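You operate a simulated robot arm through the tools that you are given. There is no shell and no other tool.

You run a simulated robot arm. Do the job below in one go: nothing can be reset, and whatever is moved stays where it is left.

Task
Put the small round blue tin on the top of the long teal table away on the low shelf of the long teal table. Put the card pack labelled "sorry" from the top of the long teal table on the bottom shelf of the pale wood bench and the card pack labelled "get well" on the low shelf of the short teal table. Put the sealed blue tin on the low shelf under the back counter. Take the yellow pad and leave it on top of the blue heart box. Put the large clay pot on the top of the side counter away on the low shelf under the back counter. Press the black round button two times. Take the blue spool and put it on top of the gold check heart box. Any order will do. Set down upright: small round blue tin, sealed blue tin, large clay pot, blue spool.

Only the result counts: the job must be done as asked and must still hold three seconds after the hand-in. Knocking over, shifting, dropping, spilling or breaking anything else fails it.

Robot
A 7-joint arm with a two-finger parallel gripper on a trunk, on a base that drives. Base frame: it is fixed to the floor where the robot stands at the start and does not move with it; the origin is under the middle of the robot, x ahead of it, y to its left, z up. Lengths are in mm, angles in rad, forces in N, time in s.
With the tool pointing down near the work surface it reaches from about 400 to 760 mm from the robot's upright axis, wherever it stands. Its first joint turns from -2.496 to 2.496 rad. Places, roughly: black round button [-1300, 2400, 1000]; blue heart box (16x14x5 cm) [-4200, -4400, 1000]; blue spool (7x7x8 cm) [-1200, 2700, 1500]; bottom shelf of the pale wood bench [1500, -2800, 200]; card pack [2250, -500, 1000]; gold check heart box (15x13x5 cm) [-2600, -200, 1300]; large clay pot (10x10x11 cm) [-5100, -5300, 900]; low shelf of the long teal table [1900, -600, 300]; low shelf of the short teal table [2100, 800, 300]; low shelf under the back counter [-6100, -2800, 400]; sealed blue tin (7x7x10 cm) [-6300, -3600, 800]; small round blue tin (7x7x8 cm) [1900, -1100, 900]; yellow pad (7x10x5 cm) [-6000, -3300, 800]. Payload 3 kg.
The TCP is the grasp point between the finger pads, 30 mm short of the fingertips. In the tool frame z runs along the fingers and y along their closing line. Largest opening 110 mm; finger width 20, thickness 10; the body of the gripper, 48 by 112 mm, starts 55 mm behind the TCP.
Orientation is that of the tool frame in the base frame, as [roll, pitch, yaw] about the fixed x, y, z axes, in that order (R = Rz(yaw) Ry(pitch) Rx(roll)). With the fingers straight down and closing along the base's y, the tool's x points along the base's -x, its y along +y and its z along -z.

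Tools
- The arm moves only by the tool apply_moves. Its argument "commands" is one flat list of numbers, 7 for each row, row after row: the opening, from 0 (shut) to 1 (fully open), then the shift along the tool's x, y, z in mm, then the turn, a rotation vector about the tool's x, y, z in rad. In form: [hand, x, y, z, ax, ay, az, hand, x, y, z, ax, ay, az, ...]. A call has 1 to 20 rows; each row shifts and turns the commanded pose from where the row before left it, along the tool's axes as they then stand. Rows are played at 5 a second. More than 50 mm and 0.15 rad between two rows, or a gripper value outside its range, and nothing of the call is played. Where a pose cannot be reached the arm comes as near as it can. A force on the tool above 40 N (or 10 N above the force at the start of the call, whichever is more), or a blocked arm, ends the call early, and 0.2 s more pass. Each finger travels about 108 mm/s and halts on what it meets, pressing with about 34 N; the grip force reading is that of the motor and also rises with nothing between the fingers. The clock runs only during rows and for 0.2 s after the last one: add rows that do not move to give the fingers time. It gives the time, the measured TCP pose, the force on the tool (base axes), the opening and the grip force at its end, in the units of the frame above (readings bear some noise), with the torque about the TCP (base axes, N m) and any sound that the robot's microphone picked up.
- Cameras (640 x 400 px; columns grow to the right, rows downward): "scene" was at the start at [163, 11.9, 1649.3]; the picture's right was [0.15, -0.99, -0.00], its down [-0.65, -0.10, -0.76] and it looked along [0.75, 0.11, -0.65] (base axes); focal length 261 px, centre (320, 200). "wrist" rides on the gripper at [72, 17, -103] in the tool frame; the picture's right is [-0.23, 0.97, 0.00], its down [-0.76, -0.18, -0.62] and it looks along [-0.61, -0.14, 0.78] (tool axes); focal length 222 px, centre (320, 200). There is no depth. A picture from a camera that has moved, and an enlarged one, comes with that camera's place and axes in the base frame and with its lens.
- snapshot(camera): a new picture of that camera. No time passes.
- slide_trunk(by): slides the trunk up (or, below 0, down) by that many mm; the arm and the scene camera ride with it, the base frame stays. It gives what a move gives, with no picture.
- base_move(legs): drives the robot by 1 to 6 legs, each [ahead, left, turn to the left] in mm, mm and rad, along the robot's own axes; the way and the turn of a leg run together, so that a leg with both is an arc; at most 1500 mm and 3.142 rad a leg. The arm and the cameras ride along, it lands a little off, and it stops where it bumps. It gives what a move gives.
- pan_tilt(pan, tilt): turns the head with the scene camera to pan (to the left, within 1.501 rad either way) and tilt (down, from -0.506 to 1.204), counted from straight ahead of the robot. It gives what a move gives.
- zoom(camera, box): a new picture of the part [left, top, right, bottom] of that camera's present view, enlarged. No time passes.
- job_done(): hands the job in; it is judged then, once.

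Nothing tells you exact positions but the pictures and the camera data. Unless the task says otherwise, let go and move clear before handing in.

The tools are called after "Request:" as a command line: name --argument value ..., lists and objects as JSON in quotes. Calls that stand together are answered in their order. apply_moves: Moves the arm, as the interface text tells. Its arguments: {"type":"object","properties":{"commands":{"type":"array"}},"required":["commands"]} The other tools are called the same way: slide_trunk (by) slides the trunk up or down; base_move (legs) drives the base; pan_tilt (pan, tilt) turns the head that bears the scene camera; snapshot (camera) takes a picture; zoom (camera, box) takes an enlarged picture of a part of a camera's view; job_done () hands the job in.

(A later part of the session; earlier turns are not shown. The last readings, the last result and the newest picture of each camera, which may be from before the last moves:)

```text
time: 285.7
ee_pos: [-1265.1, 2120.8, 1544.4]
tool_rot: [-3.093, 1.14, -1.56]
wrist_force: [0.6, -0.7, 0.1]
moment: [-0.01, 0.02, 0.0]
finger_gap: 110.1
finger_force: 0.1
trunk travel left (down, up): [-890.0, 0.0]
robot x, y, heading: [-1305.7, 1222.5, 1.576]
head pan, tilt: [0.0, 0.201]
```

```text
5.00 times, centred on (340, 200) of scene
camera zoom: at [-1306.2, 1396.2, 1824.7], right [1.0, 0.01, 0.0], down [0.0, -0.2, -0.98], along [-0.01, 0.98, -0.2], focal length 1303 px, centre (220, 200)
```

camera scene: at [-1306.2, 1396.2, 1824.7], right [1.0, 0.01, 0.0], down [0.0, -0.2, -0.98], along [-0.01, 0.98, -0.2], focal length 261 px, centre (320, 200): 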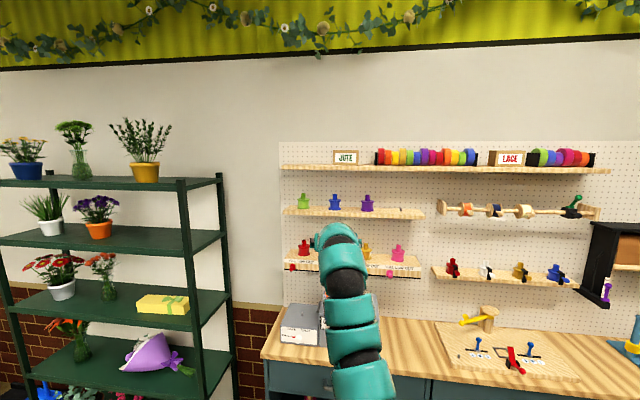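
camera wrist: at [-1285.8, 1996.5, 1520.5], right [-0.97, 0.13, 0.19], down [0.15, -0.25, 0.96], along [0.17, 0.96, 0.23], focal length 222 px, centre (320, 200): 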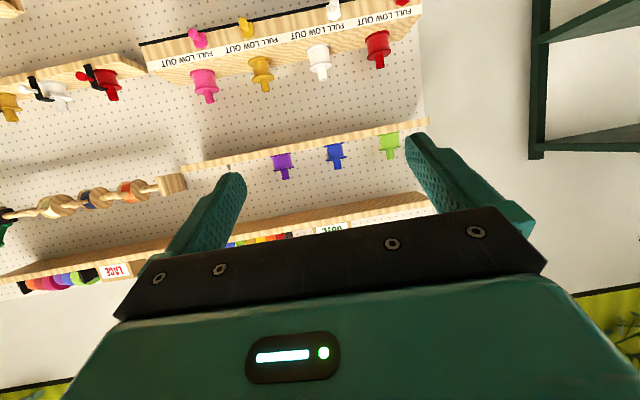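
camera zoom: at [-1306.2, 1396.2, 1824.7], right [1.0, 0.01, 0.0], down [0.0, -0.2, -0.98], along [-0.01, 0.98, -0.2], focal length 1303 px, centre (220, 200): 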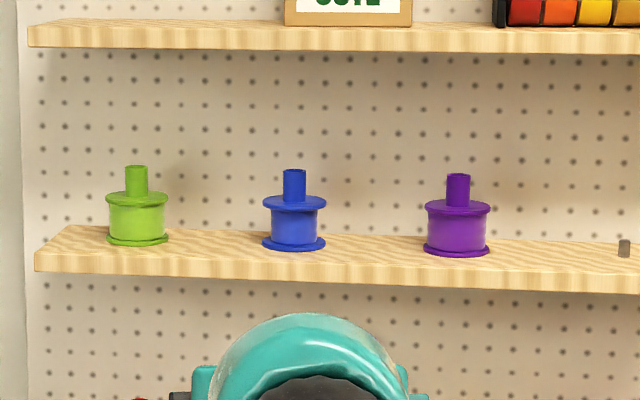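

The blue spool is at about (-1242, 2660): its base is at z≈1523, the top flange at 1565, and the body between the flanges is roughly 49 mm wide. I'll level the tool so the fingers fit between the flanges, then move closer.

Request:
apply_moves --commands '[0.85, 0, 0, 0, -0.0486, 0, 0, 0.85, 0, 0, 0, 0, -0.1, 0, 0.85, 0, 0, 0, 0, -0.1, 0, 0.85, 0, 0, 0, 0, -0.11, 0, 0.85, 0, 0, 0, 0, 0, 0]'

Request:
base_move --legs '[[380, 0, 0]]'

Request:
snapshot --camera "wrist"

Request:
pan_tilt --pan 0.0 --tilt 0.4

Request:
snapshot --camera "scene"

```text
time: 286.9
ee_pos: [-1265.6, 2119.3, 1544.5]
tool_rot: [3.135, 1.455, -1.561]
wrist_force: [-0.4, -0.1, 0.2]
moment: [0.0, 0.02, -0.03]
finger_gap: 93.5
finger_force: 0.1
trunk travel left (down, up): [-890.0, 0.0]
robot x, y, heading: [-1304.4, 1225.4, 1.58]
head pan, tilt: [0.0, 0.201]
```

```text
time: 289.3
ee_pos: [-1271.2, 2502.6, 1544.7]
tool_rot: [3.139, 1.45, -1.56]
wrist_force: [-0.2, 0.4, 0.1]
moment: [-0.01, 0.01, 0.0]
finger_gap: 93.8
finger_force: 0.1
trunk travel left (down, up): [-890.0, 0.0]
robot x, y, heading: [-1307.6, 1608.2, 1.579]
head pan, tilt: [0.0, 0.201]
```

```text
taken
camera wrist: at [-1286.6, 2391.6, 1483.7], right [-0.97, 0.01, 0.23], down [0.19, -0.52, 0.83], along [0.13, 0.85, 0.51], focal length 222 px, centre (320, 200)
```

wrist: 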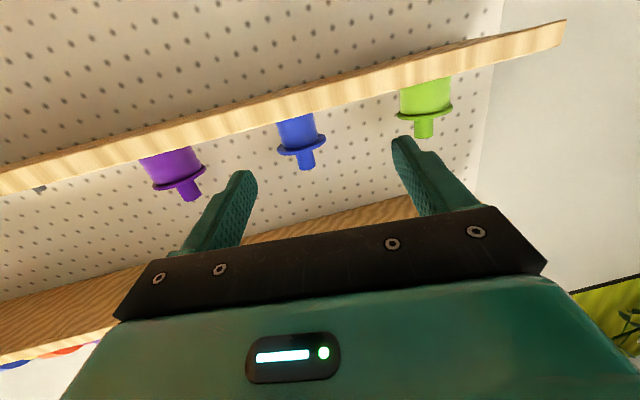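

```text
time: 290.1
ee_pos: [-1272.1, 2501.3, 1543.7]
tool_rot: [3.14, 1.452, -1.557]
wrist_force: [0.6, -0.5, 0.5]
moment: [0.01, 0.01, 0.0]
finger_gap: 93.6
finger_force: 0.1
trunk travel left (down, up): [-890.0, 0.0]
robot x, y, heading: [-1306.2, 1607.5, 1.577]
head pan, tilt: [0.0, 0.4]
```

```text
taken
camera scene: at [-1309.9, 1777.7, 1806.2], right [1.0, 0.01, 0.0], down [0.0, -0.39, -0.92], along [-0.01, 0.92, -0.39], focal length 261 px, centre (320, 200)
```

scene: 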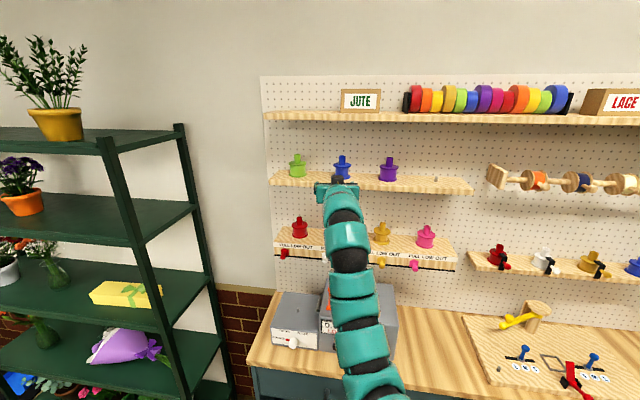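

Request:
apply_moves --commands '[0.85, 0, -29.5, 0, 0, 0, 0, 0.85, -3.6, 0, 29.8, 0, 0, 0, 0.85, -3.6, 0, 29.8, 0, 0, 0, 0.85, -3.6, 0, 29.8, 0, 0, 0, 0.85, 0, 0, 0, 0, 0, 0]'

Request:
snapshot --camera "wrist"

Request:
zoom --camera "scene" --box '[260, 120, 440, 230]'

```text
time: 291.3
ee_pos: [-1243.8, 2593.2, 1545.4]
tool_rot: [3.138, 1.451, -1.559]
wrist_force: [-0.2, -0.7, -1.6]
moment: [0.01, -0.02, 0.01]
finger_gap: 93.5
finger_force: 0.0
trunk travel left (down, up): [-890.0, 0.0]
robot x, y, heading: [-1304.8, 1603.6, 1.577]
head pan, tilt: [0.0, 0.4]
```

```text
taken
camera wrist: at [-1258.6, 2480.5, 1484.3], right [-0.97, 0.01, 0.23], down [0.19, -0.53, 0.83], along [0.13, 0.85, 0.51], focal length 222 px, centre (320, 200)
```

wrist: 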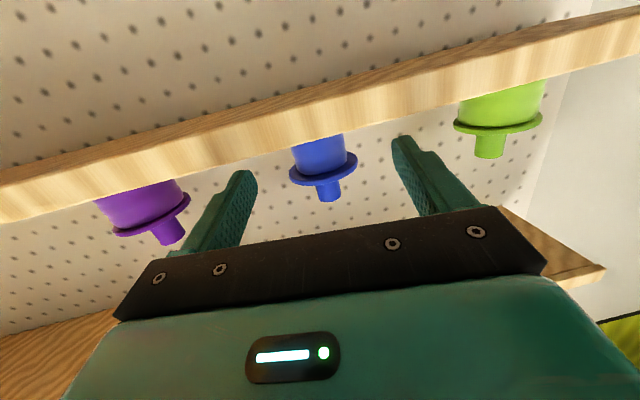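

```text
3.56 times, centred on (350, 175) of scene
camera zoom: at [-1309.8, 1777.6, 1806.2], right [1.0, 0.01, 0.0], down [0.0, -0.39, -0.92], along [-0.01, 0.92, -0.39], focal length 927 px, centre (213, 289)
```

zoom: 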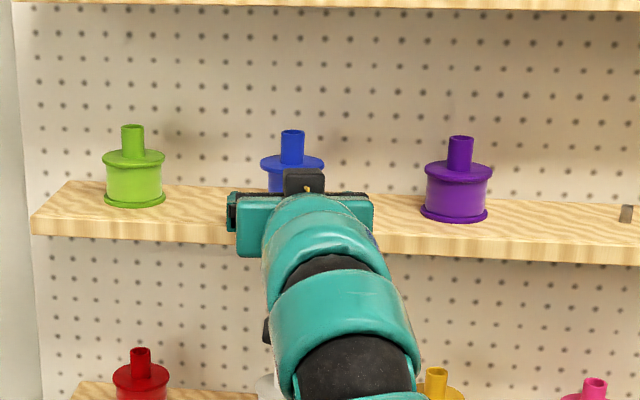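

Request:
apply_moves --commands '[0.85, -2.4, -3, 19.8, 0, 0, 0, 0.85, -2.4, 0, 19.8, 0, 0, 0, 0.85, -2.7, 0, 21.8, 0, 0, 0, 0.85, 0, 0, 0, 0, 0, 0]'

Request:
snapshot --camera "wrist"

Request:
zoom --camera "scene" --box '[260, 120, 440, 230]'

```text
time: 292.3
ee_pos: [-1244.0, 2628.7, 1543.9]
tool_rot: [3.14, 1.453, -1.554]
wrist_force: [-0.1, -0.5, -0.3]
moment: [-0.04, -0.03, -0.03]
finger_gap: 93.4
finger_force: 0.1
out of reach, approached as far as the arm can: row 2, 3
trunk travel left (down, up): [-890.0, 0.0]
robot x, y, heading: [-1309.0, 1602.9, 1.576]
head pan, tilt: [0.0, 0.4]
```

```text
taken
camera wrist: at [-1258.0, 2516.6, 1483.5], right [-0.97, 0.01, 0.23], down [0.19, -0.53, 0.83], along [0.13, 0.85, 0.51], focal length 222 px, centre (320, 200)
```

wrist: 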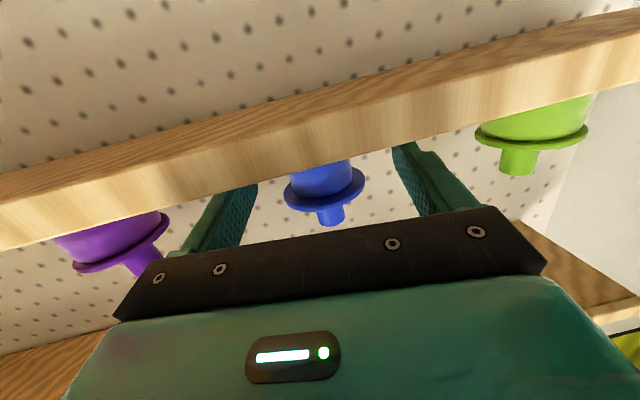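

```text
3.56 times, centred on (350, 175) of scene
camera zoom: at [-1310.1, 1776.9, 1806.2], right [1.0, 0.01, 0.0], down [0.0, -0.39, -0.92], along [-0.01, 0.92, -0.39], focal length 927 px, centre (213, 289)
```

zoom: 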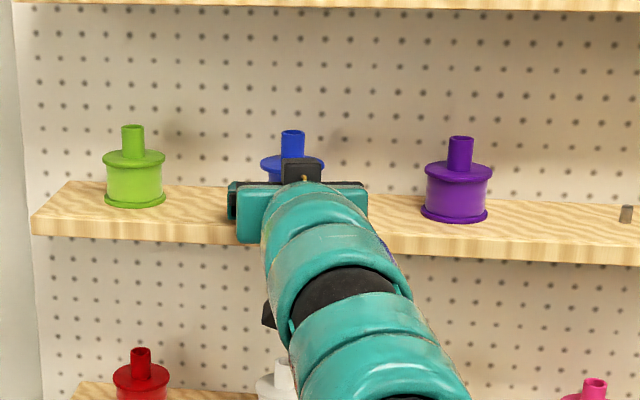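

Request:
base_move --legs '[[28, 0, 0]]'

Request:
snapshot --camera "wrist"

Request:
zoom --camera "scene" --box '[260, 120, 440, 230]'

```text
time: 293.1
ee_pos: [-1243.1, 2656.0, 1544.1]
tool_rot: [-3.141, 1.453, -1.554]
wrist_force: [0.7, -0.3, -0.8]
moment: [-0.02, -0.01, -0.02]
finger_gap: 93.4
finger_force: 0.1
trunk travel left (down, up): [-890.0, 0.0]
robot x, y, heading: [-1306.5, 1637.3, 1.583]
head pan, tilt: [0.0, 0.4]
```

```text
taken
camera wrist: at [-1258.5, 2545.4, 1482.5], right [-0.97, 0.01, 0.23], down [0.19, -0.53, 0.83], along [0.13, 0.85, 0.51], focal length 222 px, centre (320, 200)
```

wrist: 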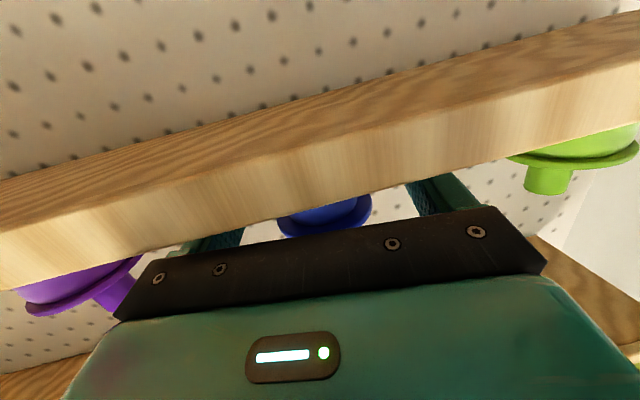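

```text
3.56 times, centred on (350, 175) of scene
camera zoom: at [-1310.4, 1806.1, 1806.1], right [1.0, 0.01, 0.0], down [0.0, -0.39, -0.92], along [-0.01, 0.92, -0.39], focal length 927 px, centre (213, 289)
```

zoom: 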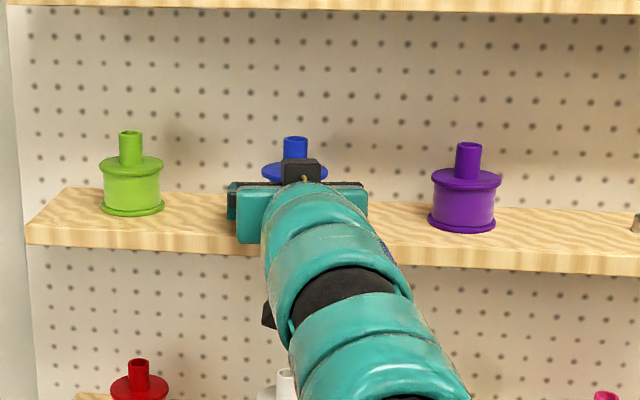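

Request:
apply_moves --commands '[0.75, 0, 0, 0, 0, 0, 0, 0.65, 0, 0, 0, 0, 0, 0, 0.6, 0, 0, 0, 0, 0, 0, 0.55, 0, 0, 0, 0, 0, 0, 0.5, 0, 0, 0, 0, 0, 0, 0.45, 0, 0, 0, 0, 0, 0, 0.4, 0, 0, 0, 0, 0, 0, 0.3, 0, 0, 0, 0, 0, 0, 0.2, 0, 0, 0, 0, 0, 0, 0, 0, 0, 0, 0, 0, 0, 0, 0, 0, 0, 0, 0, 0]'

Request:
zoom --camera "scene" --box '[260, 120, 440, 230]'

```text
time: 295.5
ee_pos: [-1244.4, 2656.7, 1543.2]
tool_rot: [-3.141, 1.452, -1.556]
wrist_force: [-0.2, 1.4, 5.8]
moment: [0.11, -0.06, -0.07]
finger_gap: 67.9
finger_force: 34.0
trunk travel left (down, up): [-890.0, 0.0]
robot x, y, heading: [-1312.5, 1633.5, 1.581]
head pan, tilt: [0.0, 0.4]
```

```text
3.56 times, centred on (350, 175) of scene
camera zoom: at [-1310.3, 1805.0, 1806.2], right [1.0, 0.01, 0.0], down [0.0, -0.39, -0.92], along [-0.01, 0.92, -0.39], focal length 927 px, centre (213, 289)
```

zoom: 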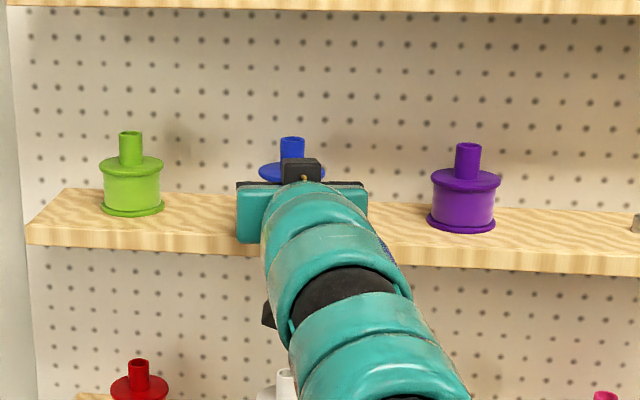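

The gap is 68 mm, so the fingers hold the flange rim firmly. I'll lift slowly and watch.

Request:
apply_moves --commands '[0, -3, 0, -0.4, 0, 0, 0, 0, -4, 0, -0.5, 0, 0, 0, 0, -4, 0, -0.5, 0, 0, 0, 0, -4, 0, -0.5, 0, 0, 0, 0, -5, 0, -0.6, 0, 0, 0, 0, -5, 0, -0.6, 0, 0, 0, 0, -5, 0, -0.6, 0, 0, 0, 0, 0, 0, 0, 0, 0, 0]'

Request:
zoom --camera "scene" --box '[260, 120, 440, 230]'

Request:
snapshot --camera "wrist"

```text
time: 297.3
ee_pos: [-1247.9, 2652.3, 1564.1]
tool_rot: [3.135, 1.452, -1.562]
wrist_force: [-0.2, -0.5, -0.7]
moment: [-0.02, -0.03, 0.02]
finger_gap: 67.7
finger_force: 34.6
out of reach, approached as far as the arm can: row 3, 5, 7
trunk travel left (down, up): [-890.0, 0.0]
robot x, y, heading: [-1306.7, 1633.5, 1.579]
head pan, tilt: [0.0, 0.4]
```

```text
3.56 times, centred on (350, 175) of scene
camera zoom: at [-1309.2, 1806.5, 1806.0], right [1.0, 0.01, 0.0], down [0.0, -0.39, -0.92], along [-0.01, 0.92, -0.39], focal length 927 px, centre (213, 289)
```

zoom: 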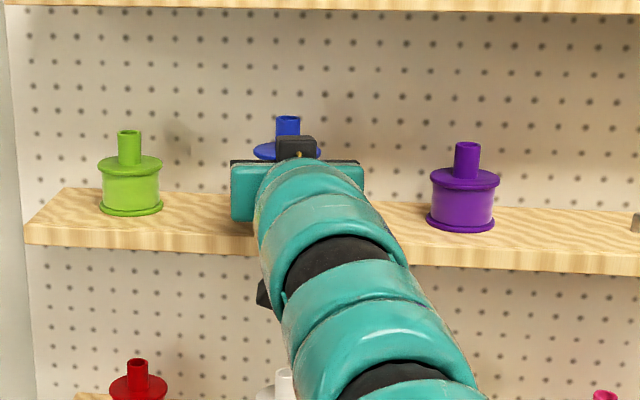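

```text
taken
camera wrist: at [-1262.6, 2540.6, 1503.8], right [-0.97, 0.01, 0.23], down [0.19, -0.53, 0.83], along [0.13, 0.85, 0.51], focal length 222 px, centre (320, 200)
```

wrist: 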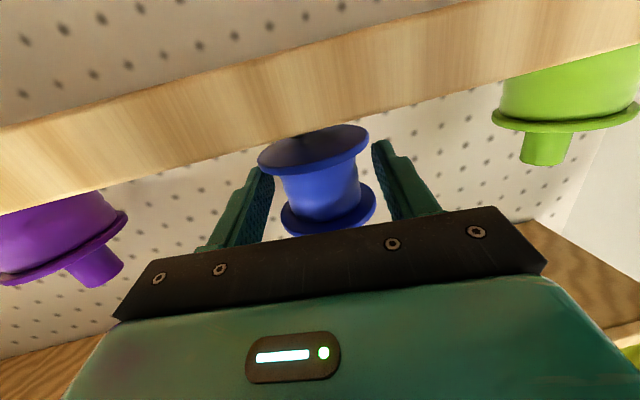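

Request:
apply_moves --commands '[0, -4, 0, -0.5, 0, 0, 0, 0, -4, 0, -0.5, 0, 0, 0, 0, -4, 0, -0.5, 0, 0, 0, 0, -4, 0, -0.5, 0, 0, 0, 0, -4, 0, -0.5, 0, 0, 0, 0, 0, 0, 0, 0, 0, 0]'

Request:
zoom --camera "scene" --box '[260, 100, 440, 210]'

Request:
snapshot --camera "wrist"

```text
time: 298.7
ee_pos: [-1250.5, 2649.3, 1575.2]
tool_rot: [-3.141, 1.45, -1.554]
wrist_force: [0.0, -0.3, -0.6]
moment: [0.01, 0.05, 0.01]
finger_gap: 67.5
finger_force: 34.6
out of reach, approached as far as the arm can: row 3, 5
trunk travel left (down, up): [-890.0, 0.0]
robot x, y, heading: [-1308.0, 1630.2, 1.583]
head pan, tilt: [0.0, 0.4]
```

```text
3.56 times, centred on (350, 155) of scene
camera zoom: at [-1309.6, 1806.1, 1806.1], right [1.0, 0.01, 0.0], down [0.0, -0.39, -0.92], along [-0.01, 0.92, -0.39], focal length 927 px, centre (213, 360)
```

zoom: 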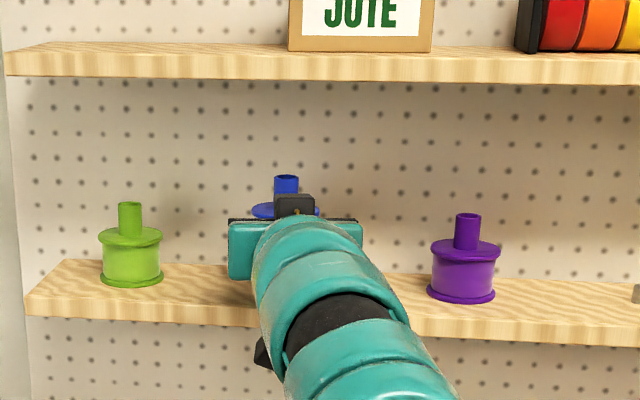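

```text
taken
camera wrist: at [-1265.1, 2538.1, 1515.8], right [-0.97, 0.01, 0.23], down [0.19, -0.52, 0.83], along [0.13, 0.85, 0.51], focal length 222 px, centre (320, 200)
```

wrist: 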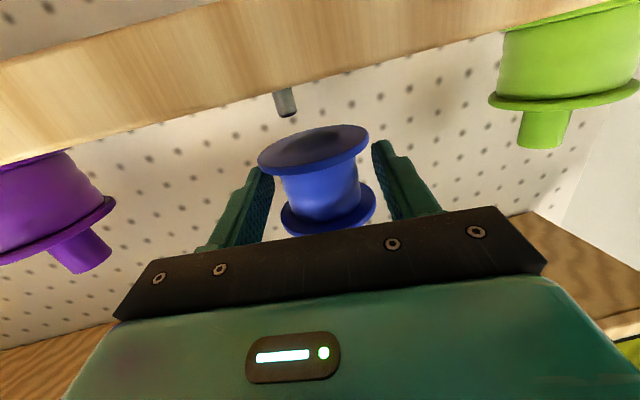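

The spool is lifted clear of its peg. I'll back straight out and then look for the gold check heart box.

Request:
base_move --legs '[[-450, 0, 0]]'

Request:
snapshot --camera "wrist"

Request:
base_move --legs '[[-300, 0, 1.2]]'

Request:
pan_tilt --pan 0.5 --tilt 0.3

Request:
snapshot --camera "scene"

```text
time: 301.4
ee_pos: [-1241.1, 2196.3, 1577.2]
tool_rot: [-3.14, 1.452, -1.56]
wrist_force: [0.5, 0.6, -1.2]
moment: [-0.02, 0.0, 0.05]
finger_gap: 67.7
finger_force: 34.4
trunk travel left (down, up): [-890.0, 0.0]
robot x, y, heading: [-1304.7, 1177.9, 1.577]
head pan, tilt: [0.0, 0.4]
```

```text
taken
camera wrist: at [-1256.9, 2083.2, 1516.4], right [-0.97, 0.02, 0.23], down [0.18, -0.53, 0.83], along [0.13, 0.85, 0.51], focal length 222 px, centre (320, 200)
```

wrist: 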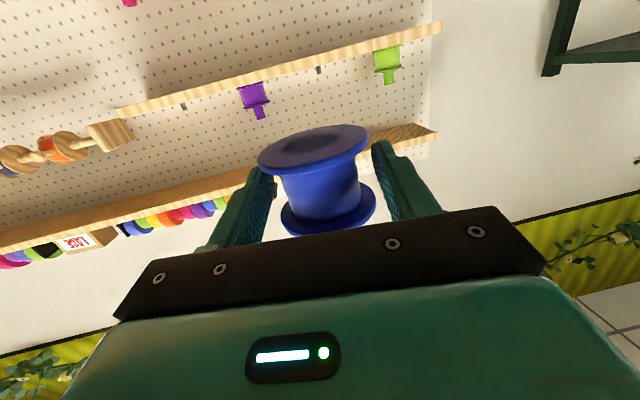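

```text
time: 304.8
ee_pos: [-2066.8, 1374.5, 1577.2]
tool_rot: [-3.138, 1.454, -0.357]
wrist_force: [0.3, -0.2, -0.6]
moment: [0.01, -0.01, 0.03]
finger_gap: 67.7
finger_force: 33.7
trunk travel left (down, up): [-890.0, 0.0]
robot x, y, heading: [-1147.2, 946.5, 2.771]
head pan, tilt: [0.0, 0.4]
```

```text
time: 305.7
ee_pos: [-2068.1, 1375.7, 1574.8]
tool_rot: [-3.139, 1.45, -0.359]
wrist_force: [0.8, 0.4, -1.5]
moment: [0.0, 0.0, 0.04]
finger_gap: 67.9
finger_force: 34.1
trunk travel left (down, up): [-890.0, 0.0]
robot x, y, heading: [-1145.0, 944.0, 2.775]
head pan, tilt: [0.499, 0.3]
```

```text
taken
camera scene: at [-1312.6, 963.7, 1815.4], right [-0.13, 0.99, 0.0], down [0.29, 0.04, -0.96], along [-0.95, -0.12, -0.3], focal length 261 px, centre (320, 200)
```

scene: 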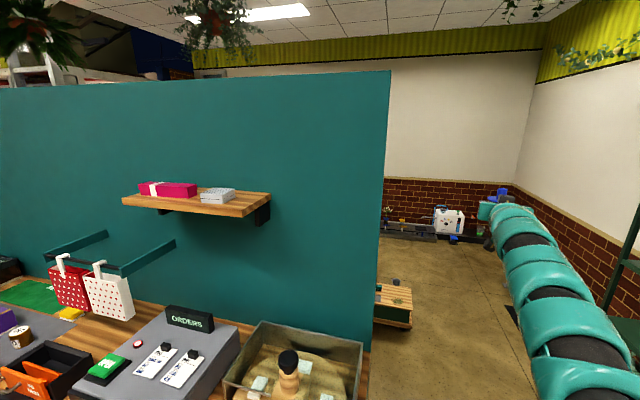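

Request:
zoom --camera "scene" --box '[100, 160, 300, 285]'

Request:
zoom --camera "scene" --box '[0, 220, 300, 400]'

Request:
pan_tilt --pan 1.3 --tilt 0.3

Request:
snapshot --camera "scene"

```text
3.20 times, centred on (200, 222) of scene
camera zoom: at [-1312.6, 963.7, 1815.4], right [-0.13, 0.99, 0.0], down [0.29, 0.04, -0.96], along [-0.95, -0.12, -0.3], focal length 834 px, centre (704, 128)
```

zoom: 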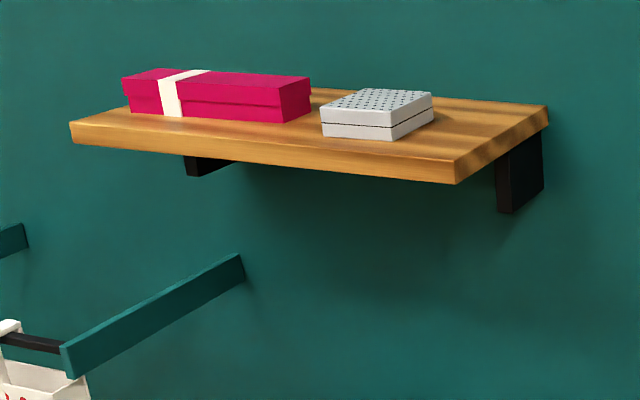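

```text
2.13 times, centred on (150, 310) of scene
camera zoom: at [-1312.6, 963.7, 1815.4], right [-0.13, 0.99, 0.0], down [0.29, 0.04, -0.96], along [-0.95, -0.12, -0.3], focal length 556 px, centre (683, -35)
```

zoom: 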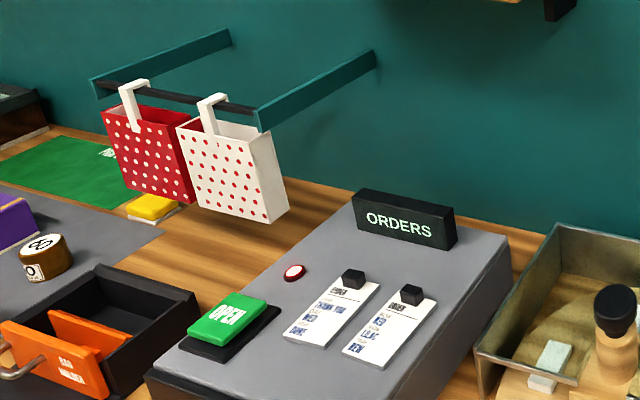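

```text
time: 306.9
ee_pos: [-2068.0, 1375.3, 1577.0]
tool_rot: [-3.137, 1.452, -0.359]
wrist_force: [0.0, -0.3, -1.4]
moment: [0.01, -0.01, 0.01]
finger_gap: 67.8
finger_force: 33.7
trunk travel left (down, up): [-890.0, 0.0]
robot x, y, heading: [-1144.0, 947.8, 2.776]
head pan, tilt: [1.3, 0.3]
```

```text
taken
camera scene: at [-1275.8, 900.9, 1815.4], right [-0.8, 0.6, 0.0], down [0.18, 0.24, -0.96], along [-0.57, -0.77, -0.3], focal length 261 px, centre (320, 200)
```

scene: 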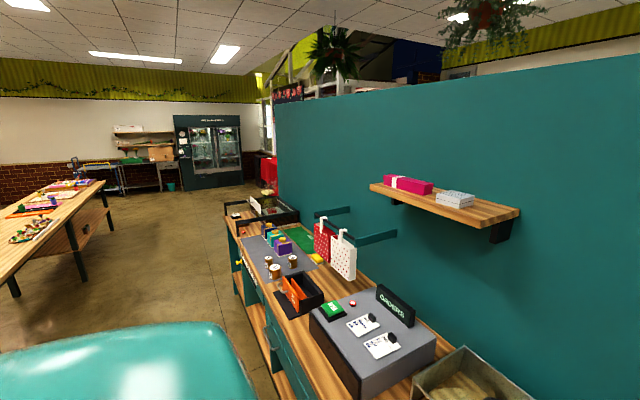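

Request:
zoom --camera "scene" --box '[360, 150, 530, 260]'

Request:
zoom --camera "scene" --box '[230, 180, 400, 290]'

```text
3.64 times, centred on (445, 205) of scene
camera zoom: at [-1275.8, 900.9, 1815.4], right [-0.8, 0.6, 0.0], down [0.18, 0.24, -0.96], along [-0.57, -0.77, -0.3], focal length 948 px, centre (-134, 182)
```

zoom: 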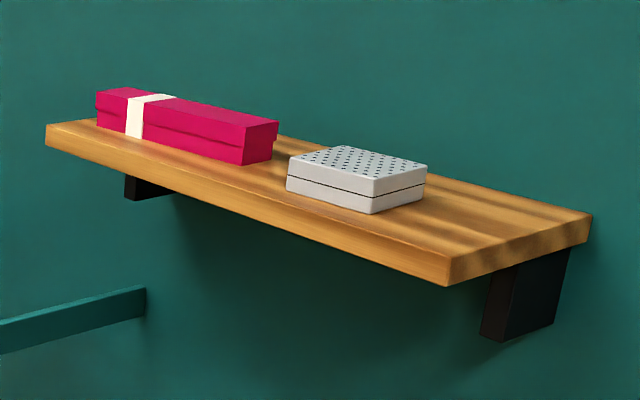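

```text
3.64 times, centred on (315, 235) of scene
camera zoom: at [-1275.8, 900.9, 1815.4], right [-0.8, 0.6, 0.0], down [0.18, 0.24, -0.96], along [-0.57, -0.77, -0.3], focal length 948 px, centre (338, 73)
```

zoom: 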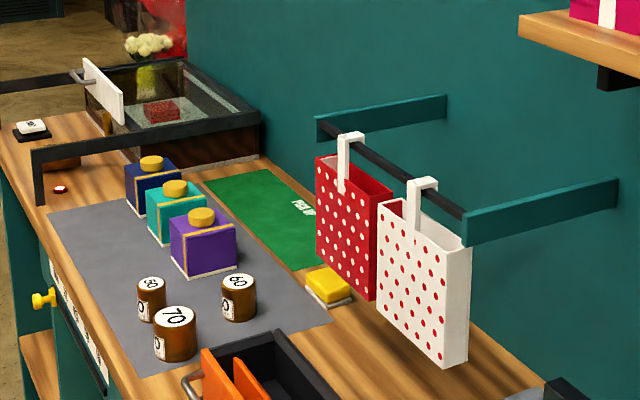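

The gold check heart box isn't in this view. I'll turn to face the partition wall and slide along it for a look around (-2600, -200).

Request:
base_move --legs '[[-250, 0, 0.366], [0, 1150, 0]]'

Request:
pan_tilt --pan 0.2 --tilt 0.35

Request:
snapshot --camera "scene"

Request:
pan_tilt --pan 0.9 --tilt 0.35

Request:
snapshot --camera "scene"

```text
time: 314.2
ee_pos: [-1916.5, -187.1, 1576.2]
tool_rot: [-3.136, 1.45, 0.01]
wrist_force: [-1.0, -0.4, -0.4]
moment: [-0.02, -0.02, -0.01]
finger_gap: 67.8
finger_force: 34.0
trunk travel left (down, up): [-890.0, 0.0]
robot x, y, heading: [-899.7, -252.1, 3.142]
head pan, tilt: [1.3, 0.3]
```

```text
time: 315.5
ee_pos: [-1916.1, -186.0, 1577.4]
tool_rot: [-3.138, 1.452, 0.009]
wrist_force: [0.8, 0.3, -1.1]
moment: [0.02, -0.06, 0.02]
finger_gap: 67.8
finger_force: 34.3
trunk travel left (down, up): [-890.0, 0.0]
robot x, y, heading: [-898.5, -253.6, 3.142]
head pan, tilt: [0.201, 0.351]
```

```text
taken
camera scene: at [-1073.2, -272.7, 1810.6], right [-0.2, 0.98, 0.0], down [0.34, 0.07, -0.94], along [-0.92, -0.19, -0.34], focal length 261 px, centre (320, 200)
```

scene: 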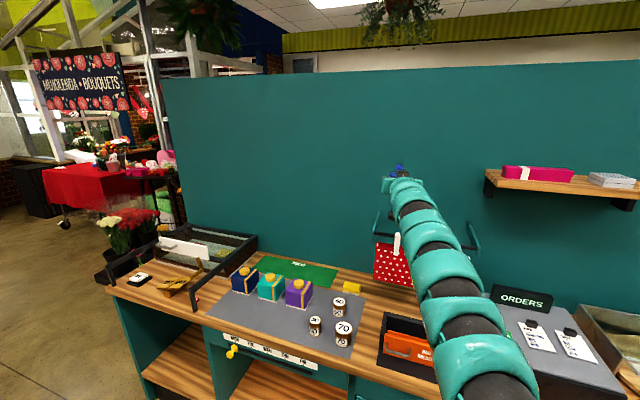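

```text
time: 316.6
ee_pos: [-1916.5, -186.4, 1577.2]
tool_rot: [-3.139, 1.449, 0.009]
wrist_force: [-0.1, -0.3, 0.1]
moment: [-0.01, 0.02, 0.07]
finger_gap: 67.6
finger_force: 34.0
trunk travel left (down, up): [-890.0, 0.0]
robot x, y, heading: [-897.5, -253.1, 3.141]
head pan, tilt: [0.901, 0.351]
```

```text
taken
camera scene: at [-1039.9, -327.0, 1810.7], right [-0.78, 0.62, 0.0], down [0.21, 0.27, -0.94], along [-0.58, -0.74, -0.34], focal length 261 px, centre (320, 200)
```

scene: 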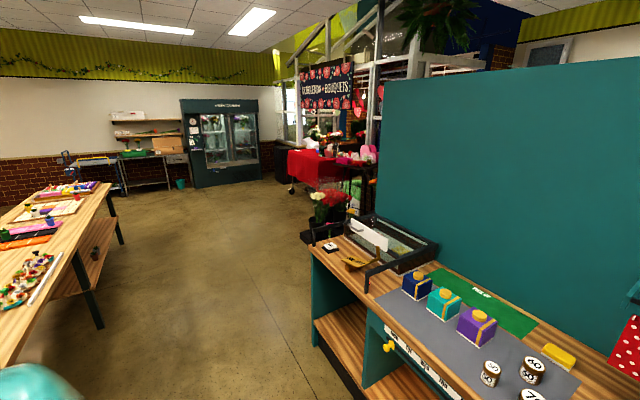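

Triangulation puts the partition wall at x≈-2200, so the heart box must be behind it. I'll back away from the wall shelf, go round its right-hand end and look from the other side.

Request:
base_move --legs '[[-300, 0, 0], [0, -1000, 0], [0, -950, 0]]'

Request:
pan_tilt --pan 0.15 --tilt 0.35

Request:
snapshot --camera "scene"

```text
time: 327.9
ee_pos: [-1608.0, 1764.9, 1575.9]
tool_rot: [-3.14, 1.45, 0.003]
wrist_force: [-0.4, 0.7, 0.1]
moment: [-0.01, -0.04, 0.01]
finger_gap: 67.6
finger_force: 34.0
trunk travel left (down, up): [-890.0, 0.0]
robot x, y, heading: [-593.1, 1693.2, 3.135]
head pan, tilt: [0.901, 0.351]
```

```text
time: 329.0
ee_pos: [-1607.2, 1763.7, 1575.8]
tool_rot: [-3.137, 1.45, 0.004]
wrist_force: [0.2, 0.2, -1.3]
moment: [-0.01, -0.01, 0.0]
finger_gap: 67.4
finger_force: 33.7
trunk travel left (down, up): [-890.0, 0.0]
robot x, y, heading: [-590.3, 1689.6, 3.137]
head pan, tilt: [0.15, 0.351]
```

```text
taken
camera scene: at [-766.3, 1678.3, 1810.6], right [-0.15, 0.99, 0.0], down [0.34, 0.05, -0.94], along [-0.93, -0.14, -0.34], focal length 261 px, centre (320, 200)
```

scene: 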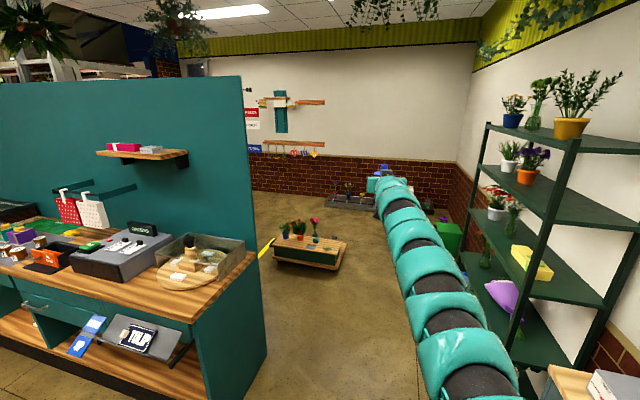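

Request:
base_move --legs '[[1200, 0, 0], [800, 0, 0]]'

Request:
pan_tilt --pan 1.5 --tilt 0.35

Request:
snapshot --camera "scene"

Request:
pan_tilt --pan 0.8 --tilt 0.35

Request:
snapshot --camera "scene"

```text
time: 339.1
ee_pos: [-3620.3, 1784.4, 1575.0]
tool_rot: [-3.138, 1.45, 0.0]
wrist_force: [-0.5, -0.5, -0.5]
moment: [0.03, -0.01, 0.04]
finger_gap: 67.4
finger_force: 34.3
trunk travel left (down, up): [-890.0, 0.0]
robot x, y, heading: [-2604.2, 1706.6, 3.134]
head pan, tilt: [0.15, 0.351]
```

```text
time: 340.6
ee_pos: [-3620.4, 1784.0, 1576.1]
tool_rot: [-3.137, 1.45, -0.001]
wrist_force: [-0.5, 0.4, -0.6]
moment: [-0.02, -0.03, -0.01]
finger_gap: 67.5
finger_force: 34.0
trunk travel left (down, up): [-890.0, 0.0]
robot x, y, heading: [-2605.6, 1708.8, 3.137]
head pan, tilt: [1.499, 0.351]
```

```text
taken
camera scene: at [-2694.5, 1613.8, 1810.7], right [-1.0, 0.08, 0.0], down [0.03, 0.34, -0.94], along [-0.08, -0.94, -0.34], focal length 261 px, centre (320, 200)
```

scene: 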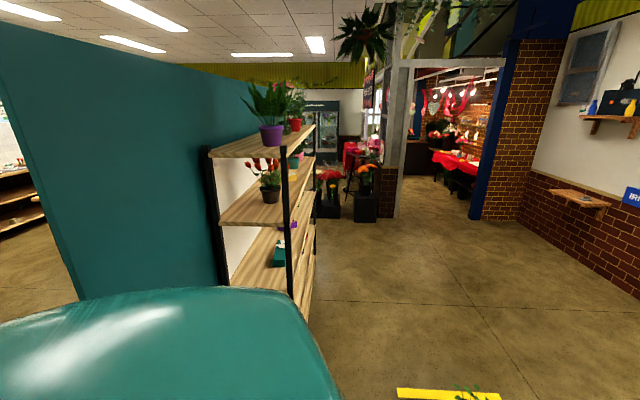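

```text
time: 341.6
ee_pos: [-3618.8, 1784.4, 1576.1]
tool_rot: [-3.137, 1.45, 0.001]
wrist_force: [-0.4, -0.3, -1.8]
moment: [0.0, 0.01, 0.01]
finger_gap: 67.3
finger_force: 34.4
trunk travel left (down, up): [-890.0, 0.0]
robot x, y, heading: [-2604.2, 1704.3, 3.135]
head pan, tilt: [0.799, 0.351]
```

```text
taken
camera scene: at [-2752.2, 1640.4, 1810.7], right [-0.71, 0.7, 0.0], down [0.24, 0.24, -0.94], along [-0.66, -0.67, -0.34], focal length 261 px, centre (320, 200)
```

scene: 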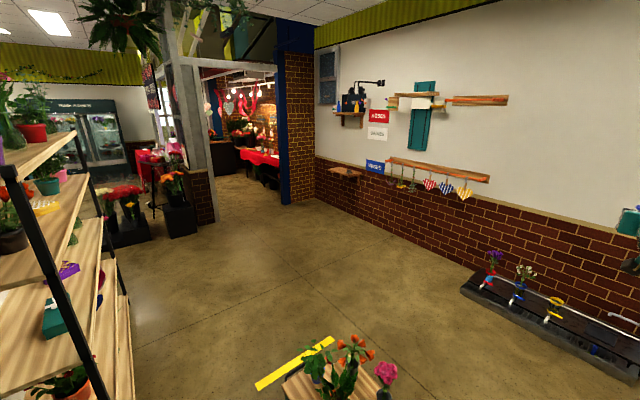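

Behind the partition there's a shelving unit, and the gold check box is on it. The unit runs about -0.14 rad off the axes, like the tables. I'll pass between the unit and the flower crate, then turn to face the unit from open floor.

Request:
base_move --legs '[[0, 0, -0.137], [180, 0, 0], [0, 1480, 0], [900, 380, 0]]'

Request:
pan_tilt --pan 1.5 --tilt 0.35

Request:
snapshot --camera "scene"

```text
time: 355.3
ee_pos: [-4918.7, 204.8, 1575.7]
tool_rot: [-3.139, 1.45, -0.114]
wrist_force: [0.1, -0.1, -1.0]
moment: [0.0, 0.03, 0.0]
finger_gap: 67.6
finger_force: 33.6
trunk travel left (down, up): [-890.0, 0.0]
robot x, y, heading: [-3916.9, 14.3, 3.019]
head pan, tilt: [0.799, 0.351]
```

```text
time: 356.4
ee_pos: [-4918.1, 206.2, 1575.6]
tool_rot: [-3.135, 1.451, -0.113]
wrist_force: [-0.4, 0.4, -1.2]
moment: [0.02, -0.04, 0.03]
finger_gap: 67.7
finger_force: 34.1
trunk travel left (down, up): [-890.0, 0.0]
robot x, y, heading: [-3920.2, 13.4, 3.018]
head pan, tilt: [1.499, 0.351]
```

```text
taken
camera scene: at [-4018.1, -68.6, 1810.7], right [-0.98, 0.2, 0.0], down [0.07, 0.34, -0.94], along [-0.18, -0.92, -0.34], focal length 261 px, centre (320, 200)
```

scene: 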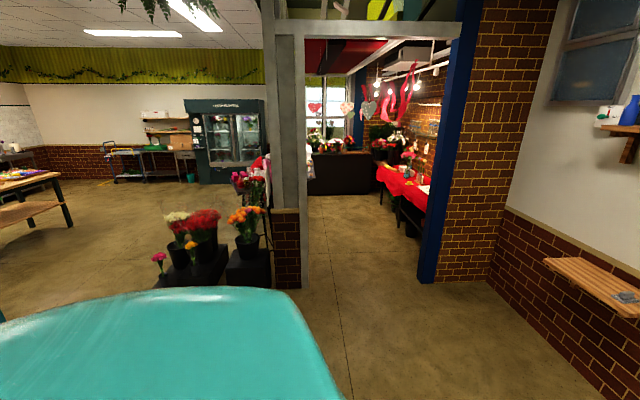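

Request:
base_move --legs '[[0, 0, 1.56], [0, 0, 1.562]]'

Request:
pan_tilt --pan 0.0 --tilt 0.4

Request:
snapshot --camera "scene"

```text
time: 364.4
ee_pos: [-2920.4, -179.4, 1576.6]
tool_rot: [-3.137, 1.451, 3.03]
wrist_force: [-0.4, -0.8, -0.6]
moment: [-0.02, 0.03, 0.0]
finger_gap: 67.3
finger_force: 34.2
trunk travel left (down, up): [-890.0, 0.0]
robot x, y, heading: [-3916.8, 13.3, -0.118]
head pan, tilt: [1.499, 0.351]
```

```text
time: 366.0
ee_pos: [-2921.5, -180.1, 1575.7]
tool_rot: [-3.138, 1.451, 3.031]
wrist_force: [0.9, -0.3, -1.4]
moment: [0.01, 0.02, 0.01]
finger_gap: 67.1
finger_force: 34.4
trunk travel left (down, up): [-890.0, 0.0]
robot x, y, heading: [-3918.9, 13.8, -0.121]
head pan, tilt: [0.0, 0.4]
```

```text
taken
camera scene: at [-3748.2, -8.7, 1806.1], right [-0.12, -0.99, 0.0], down [-0.39, 0.05, -0.92], along [0.91, -0.11, -0.39], focal length 261 px, centre (320, 200)
```

scene: 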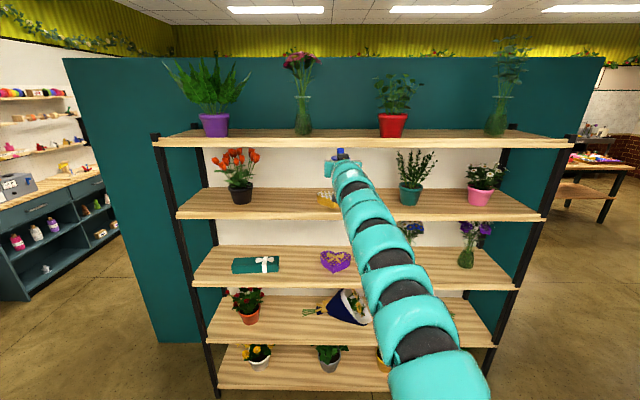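

The gold check heart box is on the second shelf, hidden behind my hand. I'll shift sideways to see it clearly.

Request:
base_move --legs '[[0, -280, -0.022]]'

Request:
snapshot --camera "scene"

Request:
zoom --camera "scene" --box '[180, 140, 400, 280]'

Request:
snapshot --camera "wrist"

```text
time: 368.0
ee_pos: [-2962.8, -480.9, 1575.9]
tool_rot: [-3.139, 1.449, 3.002]
wrist_force: [-0.3, 0.1, -1.3]
moment: [-0.01, 0.03, 0.01]
finger_gap: 67.2
finger_force: 33.7
trunk travel left (down, up): [-890.0, 0.0]
robot x, y, heading: [-3954.0, -268.8, -0.15]
head pan, tilt: [0.0, 0.4]
```

```text
taken
camera scene: at [-3786.6, -292.0, 1806.1], right [-0.15, -0.99, 0.0], down [-0.39, 0.06, -0.92], along [0.91, -0.13, -0.39], focal length 261 px, centre (320, 200)
```

scene: 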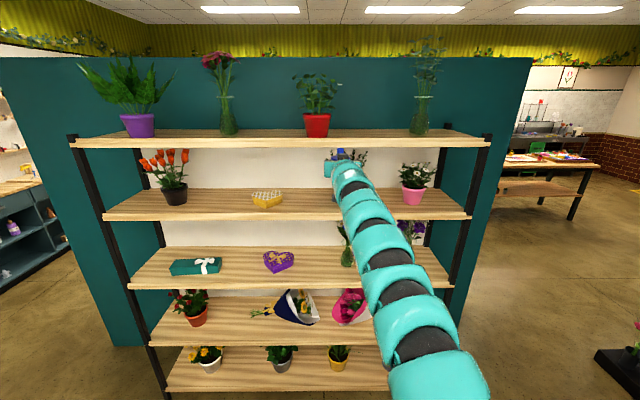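

```text
2.86 times, centred on (290, 210) of scene
camera zoom: at [-3786.6, -292.0, 1806.1], right [-0.15, -0.99, 0.0], down [-0.39, 0.06, -0.92], along [0.91, -0.13, -0.39], focal length 745 px, centre (406, 171)
```

zoom: 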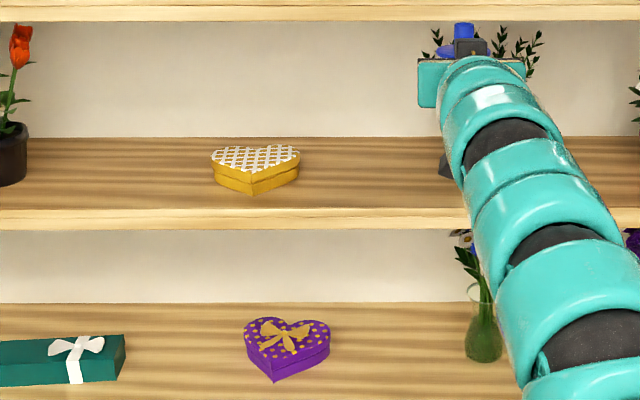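

```text
taken
camera wrist: at [-3070.1, -448.4, 1515.4], right [0.16, 0.96, 0.23], down [-0.55, -0.1, 0.83], along [0.82, -0.26, 0.51], focal length 222 px, centre (320, 200)
```

wrist: 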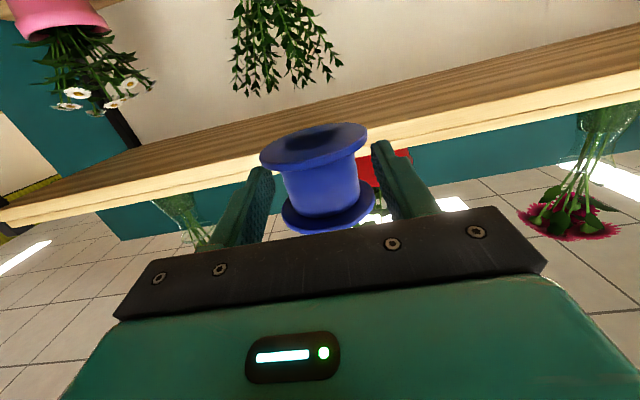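

The gold check heart box sits near (-2599, -215) with its top at about z≈1334. I'll lower to just above that, line up sideways, and come in partway.

Request:
slide_trunk --by -180

Request:
base_move --legs '[[0, 318, 0], [130, 0, 0]]'

Request:
snapshot --camera "wrist"

Request:
snapshot --camera "scene"

```text
time: 370.0
ee_pos: [-2962.2, -479.3, 1396.3]
tool_rot: [-3.136, 1.448, 3.007]
wrist_force: [0.4, -0.2, 0.1]
moment: [0.03, 0.02, 0.0]
finger_gap: 67.3
finger_force: 33.8
trunk travel left (down, up): [-710.0, 180.0]
robot x, y, heading: [-3957.0, -265.9, -0.146]
head pan, tilt: [0.0, 0.4]
```

```text
time: 373.0
ee_pos: [-2783.5, -183.9, 1393.6]
tool_rot: [-3.135, 1.448, 3.007]
wrist_force: [0.8, 0.4, -0.9]
moment: [0.02, -0.01, 0.0]
finger_gap: 67.2
finger_force: 34.1
trunk travel left (down, up): [-710.0, 180.0]
robot x, y, heading: [-3780.6, 28.4, -0.149]
head pan, tilt: [0.0, 0.4]
```

```text
taken
camera wrist: at [-2892.5, -152.5, 1333.9], right [0.16, 0.96, 0.22], down [-0.54, -0.1, 0.83], along [0.82, -0.26, 0.51], focal length 222 px, centre (320, 200)
```

wrist: 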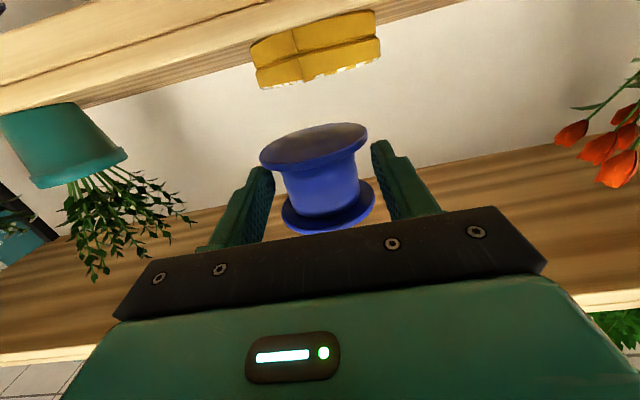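

```text
taken
camera scene: at [-3608.8, 2.9, 1625.9], right [-0.14, -0.99, 0.0], down [-0.39, 0.06, -0.92], along [0.91, -0.13, -0.39], focal length 261 px, centre (320, 200)
```

scene: 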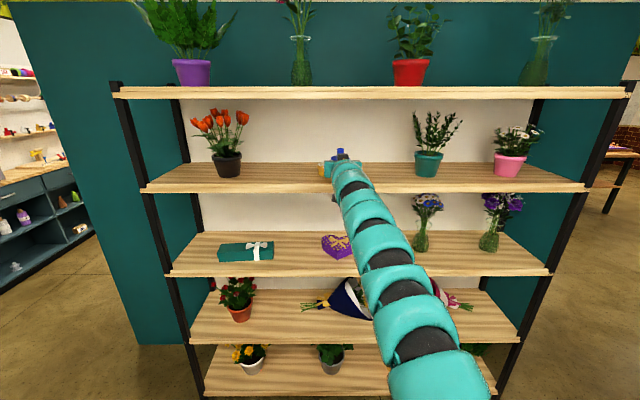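

Request:
base_move --legs '[[172, -2, 0]]'

Request:
snapshot --camera "wrist"

Request:
zoom --camera "scene" --box '[250, 110, 410, 220]'

```text
time: 374.5
ee_pos: [-2617.9, -212.2, 1400.4]
tool_rot: [3.14, 1.457, 3.003]
wrist_force: [12.7, -1.2, 29.1]
moment: [0.81, 2.63, -0.18]
finger_gap: 67.0
finger_force: 34.0
trunk travel left (down, up): [-710.0, 180.0]
robot x, y, heading: [-3611.4, 1.6, -0.139]
head pan, tilt: [0.0, 0.4]
```

```text
taken
camera wrist: at [-2724.5, -178.6, 1339.9], right [0.16, 0.96, 0.23], down [-0.55, -0.1, 0.83], along [0.82, -0.26, 0.51], focal length 222 px, centre (320, 200)
```

wrist: 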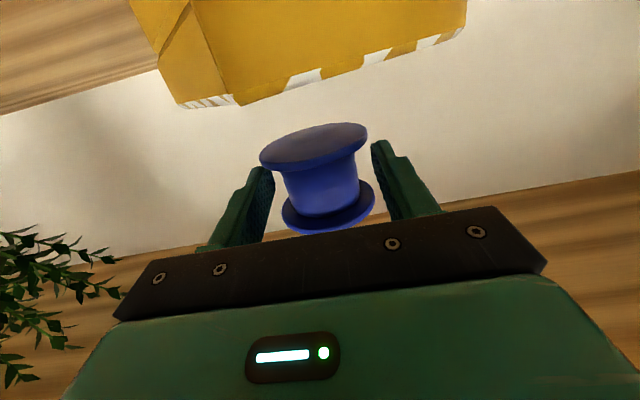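

```text
3.64 times, centred on (330, 165) of scene
camera zoom: at [-3441.7, -23.1, 1626.8], right [-0.14, -0.99, 0.0], down [-0.38, 0.06, -0.92], along [0.91, -0.13, -0.39], focal length 948 px, centre (284, 327)
```

zoom: 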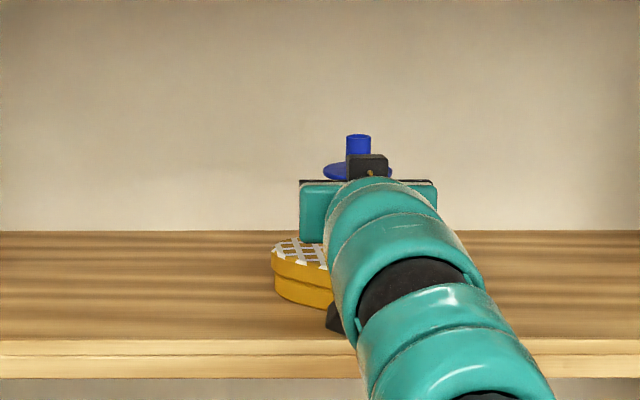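

Something on the hand is touching: I read 29 N upward, with a lever of about 0.12 m behind the TCP. I'll look closely before doing anything else.

Request:
zoom --camera "scene" --box '[310, 170, 370, 215]'

Request:
zoom --camera "wrist" --box '[0, 0, 640, 200]'

```text
8.89 times, centred on (340, 192) of scene
camera zoom: at [-3441.7, -23.1, 1626.8], right [-0.14, -0.99, 0.0], down [-0.38, 0.06, -0.92], along [0.91, -0.13, -0.39], focal length 2316 px, centre (142, 267)
```

zoom: 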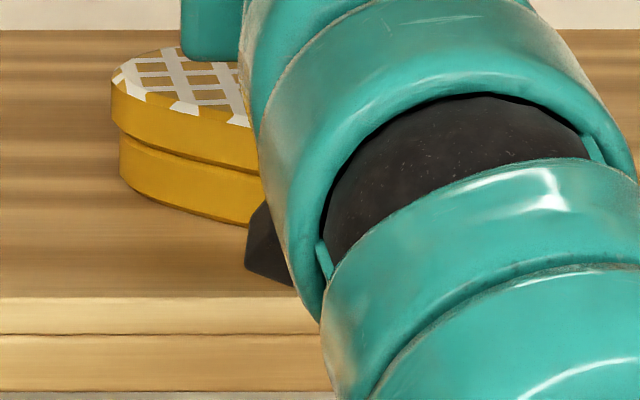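

```text
1.00 times, centred on (320, 100) of wrist (not enlarged: the box is as wide or as high as the picture)
camera zoom: at [-2724.5, -178.6, 1339.9], right [0.16, 0.96, 0.23], down [-0.55, -0.1, 0.83], along [0.82, -0.26, 0.51], focal length 222 px, centre (320, 300)
```

zoom: 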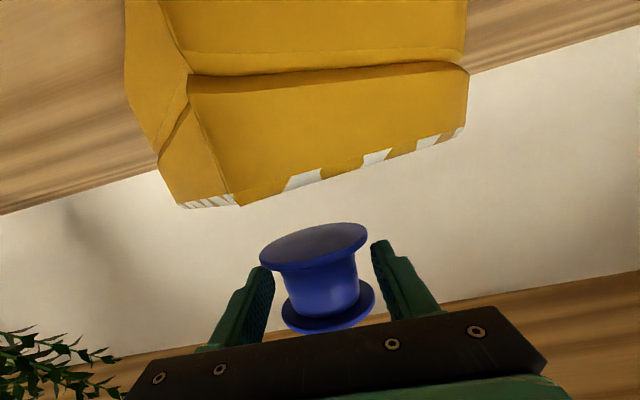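

The wrist camera's housing is meeting the shelf edge under the hand, so I can't lower the spool this way. I'll back off, set the spool down near the front edge of this shelf, and regrip it with a steeper tool angle.

Request:
base_move --legs '[[-190, 0, 0]]'

Request:
snapshot --camera "wrist"

Request:
zoom --camera "scene" --box '[190, 90, 430, 240]'

```text
time: 376.0
ee_pos: [-2807.9, -185.7, 1399.8]
tool_rot: [3.14, 1.458, 2.998]
wrist_force: [-1.5, -0.5, -0.1]
moment: [-0.02, 0.05, 0.03]
finger_gap: 67.0
finger_force: 33.8
trunk travel left (down, up): [-710.0, 180.0]
robot x, y, heading: [-3797.8, 30.0, -0.144]
head pan, tilt: [0.0, 0.4]
```

```text
taken
camera wrist: at [-2914.3, -153.9, 1339.0], right [0.16, 0.96, 0.23], down [-0.55, -0.1, 0.83], along [0.82, -0.26, 0.51], focal length 222 px, centre (320, 200)
```

wrist: 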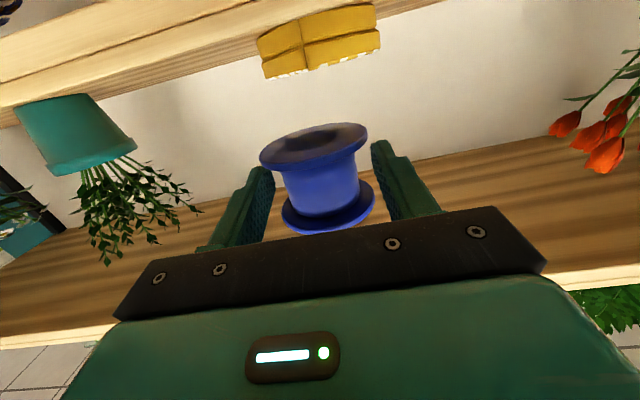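

```text
2.67 times, centred on (310, 165) of scene
camera zoom: at [-3630.9, 3.7, 1626.3], right [-0.15, -0.99, 0.0], down [-0.38, 0.06, -0.92], along [0.91, -0.13, -0.39], focal length 695 px, centre (347, 293)
```

zoom: 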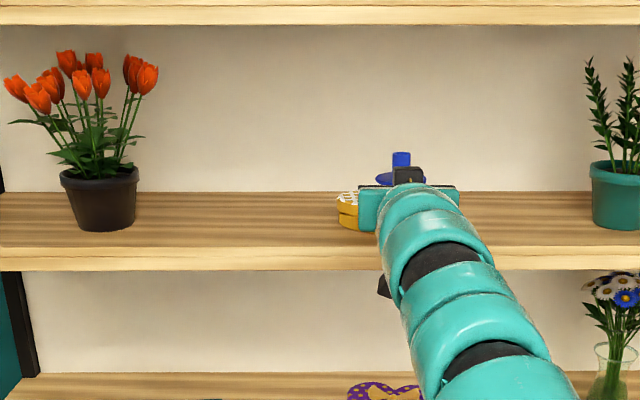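

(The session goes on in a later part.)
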